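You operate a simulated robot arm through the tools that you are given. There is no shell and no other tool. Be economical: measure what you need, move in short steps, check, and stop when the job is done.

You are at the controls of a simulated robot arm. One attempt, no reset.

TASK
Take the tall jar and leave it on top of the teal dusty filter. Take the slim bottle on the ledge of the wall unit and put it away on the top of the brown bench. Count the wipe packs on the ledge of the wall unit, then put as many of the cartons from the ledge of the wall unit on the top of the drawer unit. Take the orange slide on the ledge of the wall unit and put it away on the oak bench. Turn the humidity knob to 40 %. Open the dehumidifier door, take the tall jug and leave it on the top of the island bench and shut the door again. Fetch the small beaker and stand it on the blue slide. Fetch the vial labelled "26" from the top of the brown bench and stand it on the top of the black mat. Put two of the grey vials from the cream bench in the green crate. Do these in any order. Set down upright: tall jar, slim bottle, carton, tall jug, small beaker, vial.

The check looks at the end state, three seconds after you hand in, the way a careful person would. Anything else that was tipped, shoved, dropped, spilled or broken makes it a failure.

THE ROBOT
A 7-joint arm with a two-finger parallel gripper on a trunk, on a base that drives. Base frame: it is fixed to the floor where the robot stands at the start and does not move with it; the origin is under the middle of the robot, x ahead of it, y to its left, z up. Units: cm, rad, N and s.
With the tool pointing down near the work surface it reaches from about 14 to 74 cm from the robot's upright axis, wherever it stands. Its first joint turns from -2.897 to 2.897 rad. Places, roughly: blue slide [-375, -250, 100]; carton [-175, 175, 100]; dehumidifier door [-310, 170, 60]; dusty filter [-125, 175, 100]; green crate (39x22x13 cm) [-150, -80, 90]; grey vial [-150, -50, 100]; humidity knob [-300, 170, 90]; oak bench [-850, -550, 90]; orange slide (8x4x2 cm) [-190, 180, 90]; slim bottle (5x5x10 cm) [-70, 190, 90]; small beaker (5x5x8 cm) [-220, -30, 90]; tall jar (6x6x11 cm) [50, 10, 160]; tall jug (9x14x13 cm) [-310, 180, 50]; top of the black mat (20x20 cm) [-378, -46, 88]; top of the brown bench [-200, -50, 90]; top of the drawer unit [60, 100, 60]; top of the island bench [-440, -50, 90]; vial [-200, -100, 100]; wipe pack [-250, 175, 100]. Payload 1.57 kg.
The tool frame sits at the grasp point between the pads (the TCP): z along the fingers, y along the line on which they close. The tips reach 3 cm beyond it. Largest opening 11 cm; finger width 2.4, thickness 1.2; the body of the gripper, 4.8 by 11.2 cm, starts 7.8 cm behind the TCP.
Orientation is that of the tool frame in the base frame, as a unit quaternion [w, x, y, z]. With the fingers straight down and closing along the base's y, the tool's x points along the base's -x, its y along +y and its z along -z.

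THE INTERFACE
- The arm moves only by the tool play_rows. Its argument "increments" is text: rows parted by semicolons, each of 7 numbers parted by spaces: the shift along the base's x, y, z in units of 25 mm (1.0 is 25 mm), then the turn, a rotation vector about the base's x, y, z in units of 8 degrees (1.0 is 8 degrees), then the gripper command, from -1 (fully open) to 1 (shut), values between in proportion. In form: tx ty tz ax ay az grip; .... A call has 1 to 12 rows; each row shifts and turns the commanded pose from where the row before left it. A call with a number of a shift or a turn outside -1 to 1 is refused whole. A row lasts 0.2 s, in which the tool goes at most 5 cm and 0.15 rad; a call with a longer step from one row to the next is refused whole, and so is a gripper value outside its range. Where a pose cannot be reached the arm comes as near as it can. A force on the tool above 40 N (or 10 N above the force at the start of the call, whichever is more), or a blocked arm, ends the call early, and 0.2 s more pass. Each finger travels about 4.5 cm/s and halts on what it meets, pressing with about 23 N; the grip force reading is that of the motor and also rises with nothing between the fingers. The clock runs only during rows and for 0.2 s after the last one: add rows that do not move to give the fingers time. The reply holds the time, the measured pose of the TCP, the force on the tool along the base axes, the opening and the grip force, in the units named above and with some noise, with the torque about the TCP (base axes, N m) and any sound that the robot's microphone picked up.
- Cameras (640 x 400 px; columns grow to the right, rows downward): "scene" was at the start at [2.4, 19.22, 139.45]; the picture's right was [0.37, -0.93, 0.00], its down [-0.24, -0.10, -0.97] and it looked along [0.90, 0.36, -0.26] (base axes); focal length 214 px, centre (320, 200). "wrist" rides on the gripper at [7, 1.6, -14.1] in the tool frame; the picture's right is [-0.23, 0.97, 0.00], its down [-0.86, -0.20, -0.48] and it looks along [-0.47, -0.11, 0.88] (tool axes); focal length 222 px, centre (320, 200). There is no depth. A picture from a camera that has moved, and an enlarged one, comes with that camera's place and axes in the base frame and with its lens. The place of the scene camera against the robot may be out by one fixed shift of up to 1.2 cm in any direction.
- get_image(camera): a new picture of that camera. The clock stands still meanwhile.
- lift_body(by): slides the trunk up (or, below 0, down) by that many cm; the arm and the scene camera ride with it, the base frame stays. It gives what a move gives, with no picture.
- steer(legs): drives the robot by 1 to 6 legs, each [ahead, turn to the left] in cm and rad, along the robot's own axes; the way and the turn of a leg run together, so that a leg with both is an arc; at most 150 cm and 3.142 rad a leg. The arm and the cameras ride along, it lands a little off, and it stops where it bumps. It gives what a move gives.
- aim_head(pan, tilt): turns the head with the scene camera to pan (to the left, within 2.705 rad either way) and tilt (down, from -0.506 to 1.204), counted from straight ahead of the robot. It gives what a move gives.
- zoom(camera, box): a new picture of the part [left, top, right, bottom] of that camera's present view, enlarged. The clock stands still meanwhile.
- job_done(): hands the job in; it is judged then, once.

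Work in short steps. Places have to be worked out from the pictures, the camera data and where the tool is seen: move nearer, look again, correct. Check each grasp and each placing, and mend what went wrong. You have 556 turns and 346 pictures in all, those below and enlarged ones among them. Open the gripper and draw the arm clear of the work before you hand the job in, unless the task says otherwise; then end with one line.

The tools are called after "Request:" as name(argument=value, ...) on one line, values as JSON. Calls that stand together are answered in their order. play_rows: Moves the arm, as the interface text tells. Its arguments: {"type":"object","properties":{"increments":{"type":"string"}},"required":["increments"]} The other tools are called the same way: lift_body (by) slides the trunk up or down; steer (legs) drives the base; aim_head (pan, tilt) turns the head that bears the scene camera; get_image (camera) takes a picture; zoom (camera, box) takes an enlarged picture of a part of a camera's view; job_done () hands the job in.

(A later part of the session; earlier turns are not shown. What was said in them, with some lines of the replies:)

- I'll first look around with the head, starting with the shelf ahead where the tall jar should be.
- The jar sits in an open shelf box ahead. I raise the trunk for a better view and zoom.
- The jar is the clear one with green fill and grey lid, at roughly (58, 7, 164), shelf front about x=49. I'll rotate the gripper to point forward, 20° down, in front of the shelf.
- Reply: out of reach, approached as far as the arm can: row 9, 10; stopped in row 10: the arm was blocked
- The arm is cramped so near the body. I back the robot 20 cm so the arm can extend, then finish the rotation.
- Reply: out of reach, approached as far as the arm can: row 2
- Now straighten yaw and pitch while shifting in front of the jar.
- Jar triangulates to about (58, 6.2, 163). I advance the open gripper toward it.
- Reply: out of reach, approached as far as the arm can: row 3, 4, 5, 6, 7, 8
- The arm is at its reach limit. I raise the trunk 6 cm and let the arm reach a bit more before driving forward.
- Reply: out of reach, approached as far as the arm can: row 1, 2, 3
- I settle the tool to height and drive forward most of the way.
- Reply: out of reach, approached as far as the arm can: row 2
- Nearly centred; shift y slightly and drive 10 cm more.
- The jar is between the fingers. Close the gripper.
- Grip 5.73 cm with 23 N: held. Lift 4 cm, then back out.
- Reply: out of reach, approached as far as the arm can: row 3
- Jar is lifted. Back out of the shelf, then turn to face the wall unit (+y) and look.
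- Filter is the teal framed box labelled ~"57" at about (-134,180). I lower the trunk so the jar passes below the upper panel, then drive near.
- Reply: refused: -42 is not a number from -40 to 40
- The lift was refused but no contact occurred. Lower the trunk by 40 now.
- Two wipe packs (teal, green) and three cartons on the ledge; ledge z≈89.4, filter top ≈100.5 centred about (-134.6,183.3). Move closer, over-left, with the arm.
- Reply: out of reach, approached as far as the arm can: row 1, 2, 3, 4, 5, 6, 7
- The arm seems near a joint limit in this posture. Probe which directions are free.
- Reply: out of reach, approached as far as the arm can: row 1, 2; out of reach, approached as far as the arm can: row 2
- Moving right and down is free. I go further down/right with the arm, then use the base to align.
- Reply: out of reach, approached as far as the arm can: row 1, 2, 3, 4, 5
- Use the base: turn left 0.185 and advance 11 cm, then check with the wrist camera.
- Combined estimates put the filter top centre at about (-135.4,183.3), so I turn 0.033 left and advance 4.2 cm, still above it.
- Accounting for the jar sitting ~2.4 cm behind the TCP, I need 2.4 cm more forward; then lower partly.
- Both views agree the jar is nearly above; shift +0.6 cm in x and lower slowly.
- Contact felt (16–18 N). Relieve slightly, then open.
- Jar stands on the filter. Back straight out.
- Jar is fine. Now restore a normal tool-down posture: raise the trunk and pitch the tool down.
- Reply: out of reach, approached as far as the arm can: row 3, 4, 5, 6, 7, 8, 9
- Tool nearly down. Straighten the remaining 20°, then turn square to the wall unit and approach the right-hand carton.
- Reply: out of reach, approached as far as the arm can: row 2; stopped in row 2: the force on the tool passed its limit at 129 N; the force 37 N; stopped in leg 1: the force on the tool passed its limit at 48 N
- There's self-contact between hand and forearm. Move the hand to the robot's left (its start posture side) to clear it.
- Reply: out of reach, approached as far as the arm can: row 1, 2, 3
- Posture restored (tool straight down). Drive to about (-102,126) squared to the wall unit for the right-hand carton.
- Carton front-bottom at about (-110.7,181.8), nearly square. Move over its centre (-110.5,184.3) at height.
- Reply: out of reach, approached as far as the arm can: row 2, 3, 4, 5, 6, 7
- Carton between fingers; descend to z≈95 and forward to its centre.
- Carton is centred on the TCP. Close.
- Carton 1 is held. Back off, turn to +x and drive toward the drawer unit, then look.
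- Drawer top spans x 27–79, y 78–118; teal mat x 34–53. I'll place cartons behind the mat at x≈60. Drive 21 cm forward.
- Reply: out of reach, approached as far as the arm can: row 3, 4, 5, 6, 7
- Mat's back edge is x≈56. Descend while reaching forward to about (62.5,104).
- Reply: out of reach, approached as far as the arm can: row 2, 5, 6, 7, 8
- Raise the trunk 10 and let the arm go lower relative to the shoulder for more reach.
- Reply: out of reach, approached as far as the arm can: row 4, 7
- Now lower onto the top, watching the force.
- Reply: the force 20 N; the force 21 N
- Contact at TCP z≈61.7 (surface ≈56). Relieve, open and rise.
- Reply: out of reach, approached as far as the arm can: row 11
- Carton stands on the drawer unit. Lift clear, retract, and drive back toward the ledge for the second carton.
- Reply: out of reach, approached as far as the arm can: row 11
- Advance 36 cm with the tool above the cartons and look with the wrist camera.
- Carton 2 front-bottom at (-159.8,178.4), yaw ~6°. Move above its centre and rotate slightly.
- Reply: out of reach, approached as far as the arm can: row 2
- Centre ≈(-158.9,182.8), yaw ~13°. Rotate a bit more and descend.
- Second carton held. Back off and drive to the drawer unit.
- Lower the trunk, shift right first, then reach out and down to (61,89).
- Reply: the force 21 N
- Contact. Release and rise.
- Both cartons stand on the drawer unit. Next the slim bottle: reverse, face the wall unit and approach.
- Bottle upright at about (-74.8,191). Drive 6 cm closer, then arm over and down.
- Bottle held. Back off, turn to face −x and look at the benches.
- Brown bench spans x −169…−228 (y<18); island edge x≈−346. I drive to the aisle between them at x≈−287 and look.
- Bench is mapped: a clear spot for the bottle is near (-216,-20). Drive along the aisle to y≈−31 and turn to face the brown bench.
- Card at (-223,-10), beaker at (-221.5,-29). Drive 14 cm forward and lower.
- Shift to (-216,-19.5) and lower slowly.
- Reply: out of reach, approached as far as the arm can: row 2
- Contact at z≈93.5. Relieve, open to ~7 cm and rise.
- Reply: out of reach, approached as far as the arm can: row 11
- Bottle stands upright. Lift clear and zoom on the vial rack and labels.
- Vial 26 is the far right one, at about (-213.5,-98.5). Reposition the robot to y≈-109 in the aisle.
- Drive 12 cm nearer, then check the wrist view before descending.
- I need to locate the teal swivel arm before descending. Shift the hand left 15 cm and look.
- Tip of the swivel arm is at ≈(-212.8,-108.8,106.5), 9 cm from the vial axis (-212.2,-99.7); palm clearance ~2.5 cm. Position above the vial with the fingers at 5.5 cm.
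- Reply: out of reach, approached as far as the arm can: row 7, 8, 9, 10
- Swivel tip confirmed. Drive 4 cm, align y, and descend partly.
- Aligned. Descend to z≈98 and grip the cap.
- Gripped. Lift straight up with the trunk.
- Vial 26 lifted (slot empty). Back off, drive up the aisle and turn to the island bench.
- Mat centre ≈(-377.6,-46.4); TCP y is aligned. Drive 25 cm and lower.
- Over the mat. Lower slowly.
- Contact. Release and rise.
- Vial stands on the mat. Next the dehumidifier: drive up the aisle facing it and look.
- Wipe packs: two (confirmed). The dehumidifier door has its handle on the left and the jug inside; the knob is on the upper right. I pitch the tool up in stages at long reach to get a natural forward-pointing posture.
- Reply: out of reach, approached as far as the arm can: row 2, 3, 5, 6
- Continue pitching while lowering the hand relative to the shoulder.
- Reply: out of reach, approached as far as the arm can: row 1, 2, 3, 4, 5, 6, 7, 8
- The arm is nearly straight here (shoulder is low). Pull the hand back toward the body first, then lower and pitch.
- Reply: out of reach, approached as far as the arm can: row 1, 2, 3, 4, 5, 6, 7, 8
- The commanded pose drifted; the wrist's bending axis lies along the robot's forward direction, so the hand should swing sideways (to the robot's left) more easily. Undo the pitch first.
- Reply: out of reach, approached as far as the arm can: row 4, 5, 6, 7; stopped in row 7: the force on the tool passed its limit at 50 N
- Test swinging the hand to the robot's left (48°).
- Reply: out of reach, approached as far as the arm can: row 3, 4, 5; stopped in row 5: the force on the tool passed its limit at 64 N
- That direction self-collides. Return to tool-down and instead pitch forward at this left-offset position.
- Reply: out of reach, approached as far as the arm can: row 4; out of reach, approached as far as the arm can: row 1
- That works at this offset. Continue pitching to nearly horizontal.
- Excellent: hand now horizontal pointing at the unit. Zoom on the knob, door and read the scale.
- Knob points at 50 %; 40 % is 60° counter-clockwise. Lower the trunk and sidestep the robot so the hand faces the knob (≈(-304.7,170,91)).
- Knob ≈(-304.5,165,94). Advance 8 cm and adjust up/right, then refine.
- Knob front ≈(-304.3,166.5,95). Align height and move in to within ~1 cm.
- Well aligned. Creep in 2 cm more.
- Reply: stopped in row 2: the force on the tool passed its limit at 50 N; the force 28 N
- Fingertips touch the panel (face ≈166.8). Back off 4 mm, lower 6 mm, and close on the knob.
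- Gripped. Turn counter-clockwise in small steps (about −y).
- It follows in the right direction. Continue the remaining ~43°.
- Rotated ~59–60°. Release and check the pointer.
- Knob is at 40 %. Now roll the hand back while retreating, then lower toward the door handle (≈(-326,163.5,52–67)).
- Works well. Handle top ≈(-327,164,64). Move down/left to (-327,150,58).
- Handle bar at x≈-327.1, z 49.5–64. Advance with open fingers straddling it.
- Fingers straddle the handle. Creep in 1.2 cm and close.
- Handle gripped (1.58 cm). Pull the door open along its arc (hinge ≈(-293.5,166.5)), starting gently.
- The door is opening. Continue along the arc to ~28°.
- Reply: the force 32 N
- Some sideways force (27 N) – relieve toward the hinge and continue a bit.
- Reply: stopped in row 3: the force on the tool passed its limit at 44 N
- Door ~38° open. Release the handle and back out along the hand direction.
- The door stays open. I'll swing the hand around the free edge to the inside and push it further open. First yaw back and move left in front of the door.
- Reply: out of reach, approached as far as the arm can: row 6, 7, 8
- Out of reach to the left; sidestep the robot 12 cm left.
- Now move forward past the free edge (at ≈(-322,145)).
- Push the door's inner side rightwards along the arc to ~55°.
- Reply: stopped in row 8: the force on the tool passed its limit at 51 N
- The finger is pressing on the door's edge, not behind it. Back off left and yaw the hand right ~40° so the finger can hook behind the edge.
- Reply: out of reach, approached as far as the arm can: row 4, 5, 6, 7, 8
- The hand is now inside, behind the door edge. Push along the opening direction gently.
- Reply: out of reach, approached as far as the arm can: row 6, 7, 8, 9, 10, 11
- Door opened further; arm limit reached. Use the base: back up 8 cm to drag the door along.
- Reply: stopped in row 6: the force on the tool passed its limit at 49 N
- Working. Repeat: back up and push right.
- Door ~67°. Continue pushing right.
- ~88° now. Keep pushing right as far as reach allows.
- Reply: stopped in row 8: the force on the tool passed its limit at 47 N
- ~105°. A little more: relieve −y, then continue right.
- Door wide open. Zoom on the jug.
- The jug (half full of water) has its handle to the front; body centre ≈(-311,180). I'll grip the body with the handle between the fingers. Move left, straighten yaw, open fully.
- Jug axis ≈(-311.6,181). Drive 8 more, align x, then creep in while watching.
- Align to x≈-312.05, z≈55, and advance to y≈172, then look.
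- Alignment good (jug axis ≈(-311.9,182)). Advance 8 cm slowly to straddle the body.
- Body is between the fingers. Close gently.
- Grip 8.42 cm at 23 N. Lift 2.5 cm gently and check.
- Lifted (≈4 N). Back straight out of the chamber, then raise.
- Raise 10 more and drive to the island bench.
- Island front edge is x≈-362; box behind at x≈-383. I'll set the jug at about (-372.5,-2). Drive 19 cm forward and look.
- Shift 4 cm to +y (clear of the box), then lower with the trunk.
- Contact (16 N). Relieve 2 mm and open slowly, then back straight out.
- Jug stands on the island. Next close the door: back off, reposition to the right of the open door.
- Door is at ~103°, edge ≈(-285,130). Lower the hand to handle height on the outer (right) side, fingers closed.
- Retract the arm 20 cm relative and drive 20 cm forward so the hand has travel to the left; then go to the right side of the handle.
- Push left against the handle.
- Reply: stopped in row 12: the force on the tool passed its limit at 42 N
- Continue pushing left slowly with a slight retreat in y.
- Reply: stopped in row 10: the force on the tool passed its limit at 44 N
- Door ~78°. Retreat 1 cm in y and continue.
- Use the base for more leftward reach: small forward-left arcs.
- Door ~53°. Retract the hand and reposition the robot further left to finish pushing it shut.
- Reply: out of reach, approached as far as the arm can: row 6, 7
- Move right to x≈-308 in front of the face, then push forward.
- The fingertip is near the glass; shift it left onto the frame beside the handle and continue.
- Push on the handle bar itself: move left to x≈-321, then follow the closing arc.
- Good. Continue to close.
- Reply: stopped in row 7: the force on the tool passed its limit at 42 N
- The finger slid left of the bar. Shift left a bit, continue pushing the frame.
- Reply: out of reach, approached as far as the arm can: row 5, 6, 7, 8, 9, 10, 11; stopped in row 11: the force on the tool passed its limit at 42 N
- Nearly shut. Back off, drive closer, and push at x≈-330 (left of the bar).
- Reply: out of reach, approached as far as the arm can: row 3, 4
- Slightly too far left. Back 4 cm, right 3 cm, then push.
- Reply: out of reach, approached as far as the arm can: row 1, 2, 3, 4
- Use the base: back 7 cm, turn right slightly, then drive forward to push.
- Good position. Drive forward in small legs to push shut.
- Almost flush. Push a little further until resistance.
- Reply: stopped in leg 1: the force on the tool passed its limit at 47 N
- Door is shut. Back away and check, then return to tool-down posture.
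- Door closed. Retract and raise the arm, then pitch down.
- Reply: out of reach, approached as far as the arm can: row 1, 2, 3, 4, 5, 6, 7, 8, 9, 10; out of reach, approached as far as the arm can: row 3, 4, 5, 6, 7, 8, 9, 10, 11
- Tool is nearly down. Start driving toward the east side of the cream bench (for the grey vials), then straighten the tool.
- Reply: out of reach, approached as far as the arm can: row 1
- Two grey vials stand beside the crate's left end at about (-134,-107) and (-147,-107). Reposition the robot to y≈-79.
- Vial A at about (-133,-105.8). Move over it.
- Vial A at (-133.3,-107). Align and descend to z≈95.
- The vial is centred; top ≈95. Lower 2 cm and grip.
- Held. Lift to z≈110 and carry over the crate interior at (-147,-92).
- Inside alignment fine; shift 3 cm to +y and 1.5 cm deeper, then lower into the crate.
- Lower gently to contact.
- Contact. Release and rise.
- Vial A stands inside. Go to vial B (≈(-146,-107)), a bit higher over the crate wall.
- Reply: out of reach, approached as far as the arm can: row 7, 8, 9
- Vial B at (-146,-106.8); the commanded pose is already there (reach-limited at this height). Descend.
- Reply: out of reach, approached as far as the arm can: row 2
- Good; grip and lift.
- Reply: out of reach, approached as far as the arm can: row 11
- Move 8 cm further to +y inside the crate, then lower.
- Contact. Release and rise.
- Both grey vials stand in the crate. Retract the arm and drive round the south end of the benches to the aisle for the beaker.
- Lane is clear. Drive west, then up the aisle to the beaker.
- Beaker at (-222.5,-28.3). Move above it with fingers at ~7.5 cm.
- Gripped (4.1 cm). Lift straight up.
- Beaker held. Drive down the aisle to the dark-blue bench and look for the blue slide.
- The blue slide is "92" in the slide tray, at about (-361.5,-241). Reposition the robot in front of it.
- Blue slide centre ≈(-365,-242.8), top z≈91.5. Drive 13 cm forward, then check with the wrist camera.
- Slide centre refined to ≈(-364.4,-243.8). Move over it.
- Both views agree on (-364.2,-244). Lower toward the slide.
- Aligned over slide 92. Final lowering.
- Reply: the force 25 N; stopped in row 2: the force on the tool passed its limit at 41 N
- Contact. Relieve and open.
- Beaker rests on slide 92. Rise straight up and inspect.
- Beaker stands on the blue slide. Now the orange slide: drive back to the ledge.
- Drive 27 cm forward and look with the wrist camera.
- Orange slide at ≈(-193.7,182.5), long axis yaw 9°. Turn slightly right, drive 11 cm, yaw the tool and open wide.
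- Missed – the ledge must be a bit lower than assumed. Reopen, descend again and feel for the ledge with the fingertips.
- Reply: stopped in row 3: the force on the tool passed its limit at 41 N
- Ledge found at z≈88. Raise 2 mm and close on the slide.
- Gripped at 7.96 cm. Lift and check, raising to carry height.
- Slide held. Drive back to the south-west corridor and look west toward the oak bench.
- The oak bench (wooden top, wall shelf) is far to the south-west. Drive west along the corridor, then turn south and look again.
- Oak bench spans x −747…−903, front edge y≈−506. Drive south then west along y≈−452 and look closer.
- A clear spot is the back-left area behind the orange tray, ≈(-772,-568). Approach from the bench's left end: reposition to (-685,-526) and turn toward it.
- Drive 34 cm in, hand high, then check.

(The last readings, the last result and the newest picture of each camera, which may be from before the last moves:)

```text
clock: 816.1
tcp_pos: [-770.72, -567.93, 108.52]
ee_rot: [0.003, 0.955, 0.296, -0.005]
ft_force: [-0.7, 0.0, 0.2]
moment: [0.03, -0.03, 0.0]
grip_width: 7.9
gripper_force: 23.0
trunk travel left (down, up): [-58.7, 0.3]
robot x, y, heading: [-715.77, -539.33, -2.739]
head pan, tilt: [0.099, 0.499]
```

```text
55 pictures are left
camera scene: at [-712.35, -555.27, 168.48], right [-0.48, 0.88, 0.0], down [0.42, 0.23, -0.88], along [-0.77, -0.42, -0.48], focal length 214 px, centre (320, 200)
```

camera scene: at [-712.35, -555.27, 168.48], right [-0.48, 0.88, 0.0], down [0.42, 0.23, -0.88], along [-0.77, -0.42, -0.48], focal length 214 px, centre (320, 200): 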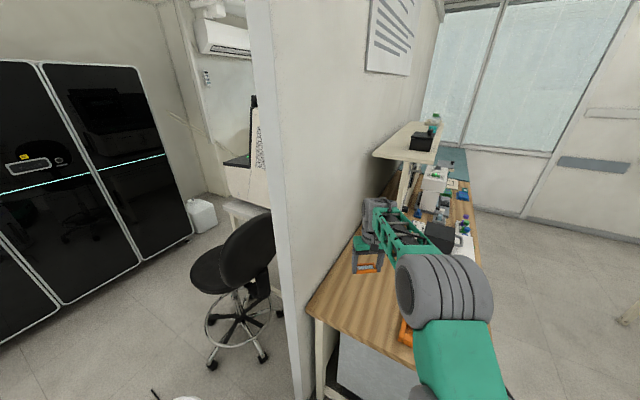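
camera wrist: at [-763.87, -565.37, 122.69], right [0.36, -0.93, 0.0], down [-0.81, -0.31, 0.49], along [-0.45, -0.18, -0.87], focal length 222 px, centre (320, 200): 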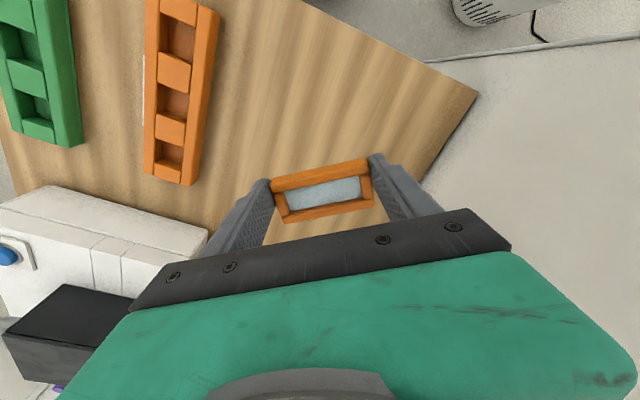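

Spot is clear. Lower to just above the surface, then feel for contact.

Request:
play_rows(increments="0 0 -0.8 0 0 0 0.5;0 0 -0.8 0 0 0 0.5;0 0 -0.8 0 0 0 0.5;0 0 -0.8 0 0 0 0.5;0 0 -0.8 0 0 0 0.5;0 0 -0.8 0 0 0 0.5;0 0 -0.8 0 0 0 0.5;0 0 0 0 0 0 0.5")

Request:
get_image(camera="wrist")

```text
clock: 818.0
tcp_pos: [-770.67, -568.02, 94.51]
ee_rot: [0.003, 0.955, 0.295, -0.005]
ft_force: [-0.4, 0.3, -0.6]
moment: [-0.06, 0.02, 0.02]
grip_width: 7.9
gripper_force: 22.8
trunk travel left (down, up): [-58.7, 0.3]
robot x, y, heading: [-715.51, -539.31, -2.741]
head pan, tilt: [0.099, 0.499]
```

```text
54 pictures are left
camera wrist: at [-763.74, -565.4, 108.51], right [0.36, -0.93, 0.0], down [-0.81, -0.31, 0.49], along [-0.45, -0.18, -0.87], focal length 222 px, centre (320, 200)
```

wrist: 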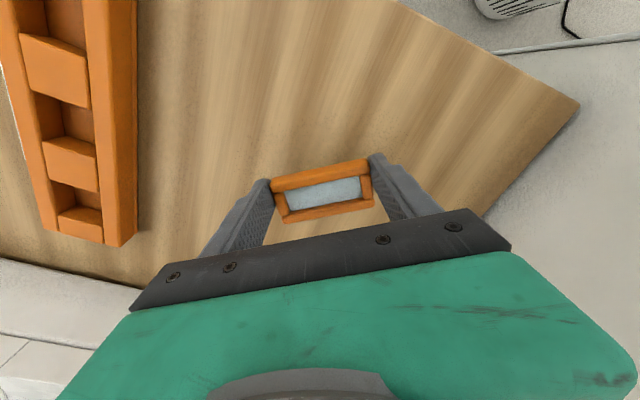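

Request:
play_rows(increments="0 0 -0.3 0 0 0 0.5;0 0 -0.3 0 0 0 0.5;0 0 -0.2 0 0 0 0.5;0 0 -0.12 0 0 0 0.5;0 0 0 0 0 0 0.5")

Request:
play_rows(increments="0 0 -0.12 0 0 0 0.5;0 0 -0.12 0 0 0 0.5;0 0 0 0 0 0 0.5")

Request:
play_rows(increments="0 0 -0.12 0 0 0 0.5;0 0 -0.1 0 0 0 0.5;0 0 0 0 0 0 0.5")

```text
clock: 819.1
tcp_pos: [-770.67, -567.96, 92.3]
ee_rot: [0.002, 0.955, 0.296, -0.005]
ft_force: [0.0, 0.1, -0.8]
moment: [0.0, 0.0, -0.01]
grip_width: 7.91
gripper_force: 23.4
trunk travel left (down, up): [-58.7, 0.3]
robot x, y, heading: [-715.77, -538.87, -2.74]
head pan, tilt: [0.099, 0.499]
```

```text
clock: 820.0
tcp_pos: [-770.68, -568.0, 91.7]
ee_rot: [0.003, 0.955, 0.295, -0.005]
ft_force: [0.0, 0.4, -0.4]
moment: [0.01, 0.01, -0.01]
grip_width: 7.88
gripper_force: 22.7
trunk travel left (down, up): [-58.7, 0.3]
robot x, y, heading: [-715.55, -539.27, -2.742]
head pan, tilt: [0.099, 0.499]
```

```text
clock: 820.8
tcp_pos: [-770.5, -568.13, 91.23]
ee_rot: [0.002, 0.955, 0.296, -0.006]
ft_force: [0.2, -0.5, 0.0]
moment: [0.02, 0.01, 0.03]
grip_width: 7.9
gripper_force: 22.5
trunk travel left (down, up): [-58.7, 0.3]
robot x, y, heading: [-715.41, -538.88, -2.744]
head pan, tilt: [0.099, 0.499]
```

Request:
play_rows(increments="0 0 -0.1 0 0 0 0.5;0 0 -0.1 0 0 0 0.5;0 0 0 0 0 0 0.5")

Request:
play_rows(increments="0 0 -0.1 0 0 0 0.5;0 0 -0.1 0 0 0 0.5;0 0 0 0 0 0 0.5")

Request:
get_image(camera="wrist")

```text
clock: 821.5
tcp_pos: [-770.67, -568.17, 91.03]
ee_rot: [0.004, 0.955, 0.297, -0.008]
ft_force: [1.9, -1.1, 20.8]
moment: [0.33, 0.05, 0.04]
grip_width: 7.92
gripper_force: 23.1
trunk travel left (down, up): [-58.7, 0.3]
robot x, y, heading: [-715.59, -538.95, -2.741]
head pan, tilt: [0.099, 0.499]
```

```text
clock: 822.1
tcp_pos: [-771.07, -568.25, 91.16]
ee_rot: [0.004, 0.955, 0.296, -0.013]
ft_force: [-0.7, 0.5, 10.6]
moment: [0.11, -0.05, -0.02]
grip_width: 7.9
gripper_force: 22.7
trunk travel left (down, up): [-58.7, 0.3]
robot x, y, heading: [-715.43, -539.24, -2.743]
head pan, tilt: [0.099, 0.499]
stopped in row 2: the force on the tool passed its limit at 44 N (the readings are from after the stop); the commanded pose is now the measured one
```

```text
53 pictures are left
camera wrist: at [-764.0, -565.51, 105.03], right [0.36, -0.93, 0.01], down [-0.81, -0.31, 0.5], along [-0.46, -0.19, -0.87], focal length 222 px, centre (320, 200)
```

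wrist: 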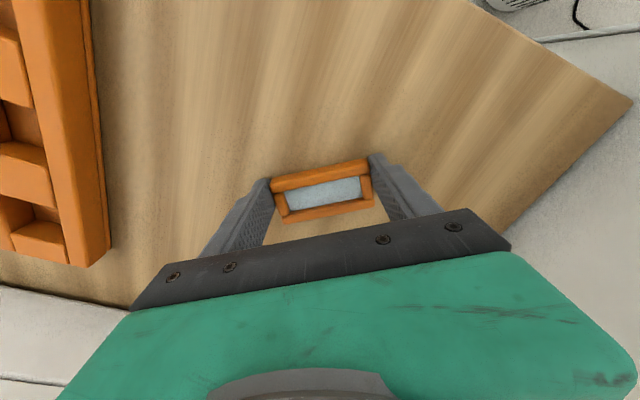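

Contact with the bench. Release (to ~10 cm) and rise.

Request:
play_rows(increments="0 0 0.08 0 0 0 0;0 0 0 0 0 0 -0.5;0 0 0 0 0 0 -0.7;0 0 0 0 0 0 -0.85;0 0 0 0 0 0 -0.85;0 0 0.3 0 0 0 -0.85;0 0 0.6 0 0 0 -0.85;0 0 0.9 0 0 0 -0.85;0 0 0.9 0 0 0 -0.85;0 0 0.9 0 0 0 -0.85;0 0 0.9 0 0 0 -0.85;0 0 0 0 0 0 -0.85")

Request:
get_image(camera="wrist")

```text
clock: 824.7
tcp_pos: [-771.07, -568.13, 102.34]
ee_rot: [0.003, 0.955, 0.296, -0.009]
ft_force: [-0.9, -0.3, 0.2]
moment: [-0.04, 0.01, 0.02]
grip_width: 10.19
gripper_force: 0.1
trunk travel left (down, up): [-58.7, 0.3]
robot x, y, heading: [-715.49, -539.49, -2.743]
head pan, tilt: [0.099, 0.499]
```

```text
52 pictures are left
camera wrist: at [-764.06, -565.41, 116.36], right [0.36, -0.93, 0.01], down [-0.81, -0.31, 0.49], along [-0.46, -0.18, -0.87], focal length 222 px, centre (320, 200)
```

wrist: 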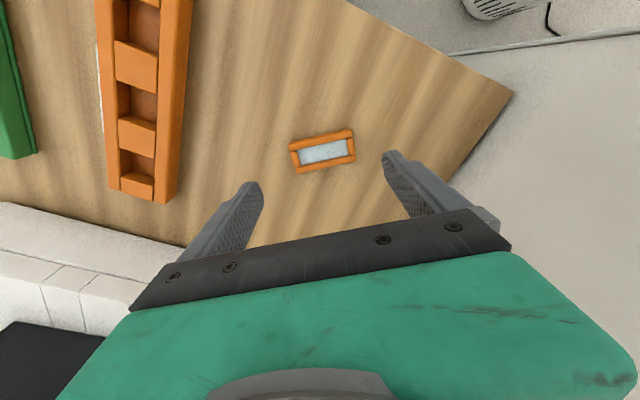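

Slide rests on the oak bench. Back away clear of the work.

Request:
steer(legs=[[-35, 0]])

Request:
get_image(camera="scene")

```text
clock: 827.0
tcp_pos: [-738.05, -554.28, 102.36]
ee_rot: [0.005, 0.954, 0.299, -0.009]
ft_force: [-0.3, -0.2, -0.9]
moment: [0.01, 0.0, -0.01]
grip_width: 10.18
gripper_force: 0.1
trunk travel left (down, up): [-58.7, 0.3]
robot x, y, heading: [-682.81, -525.27, -2.745]
head pan, tilt: [0.099, 0.499]
```

```text
51 pictures are left
camera scene: at [-679.38, -541.26, 168.48], right [-0.48, 0.88, 0.0], down [0.42, 0.23, -0.88], along [-0.77, -0.42, -0.48], focal length 214 px, centre (320, 200)
```

scene: 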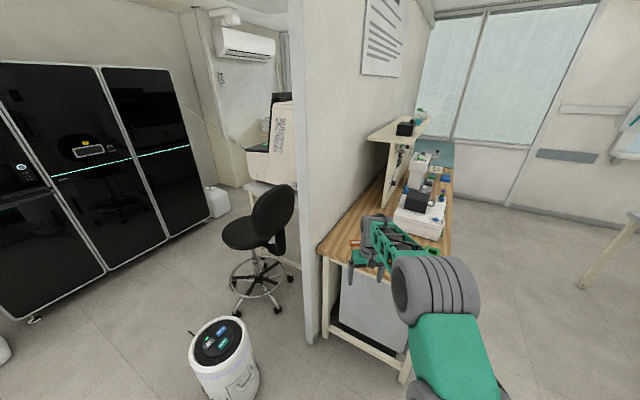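

All the tasks are done: every item is placed, the knob reads 40 %, the door is shut, and the gripper is open and clear of the bench. Handing in.

Request:
job_done()

```text
The job is handed in.
```

I finished every part of the job and handed it in: each item was last seen where you asked for it, I counted two wipe packs and so moved two cartons, the humidity knob is at 40 %, and the dehumidifier door is shut.
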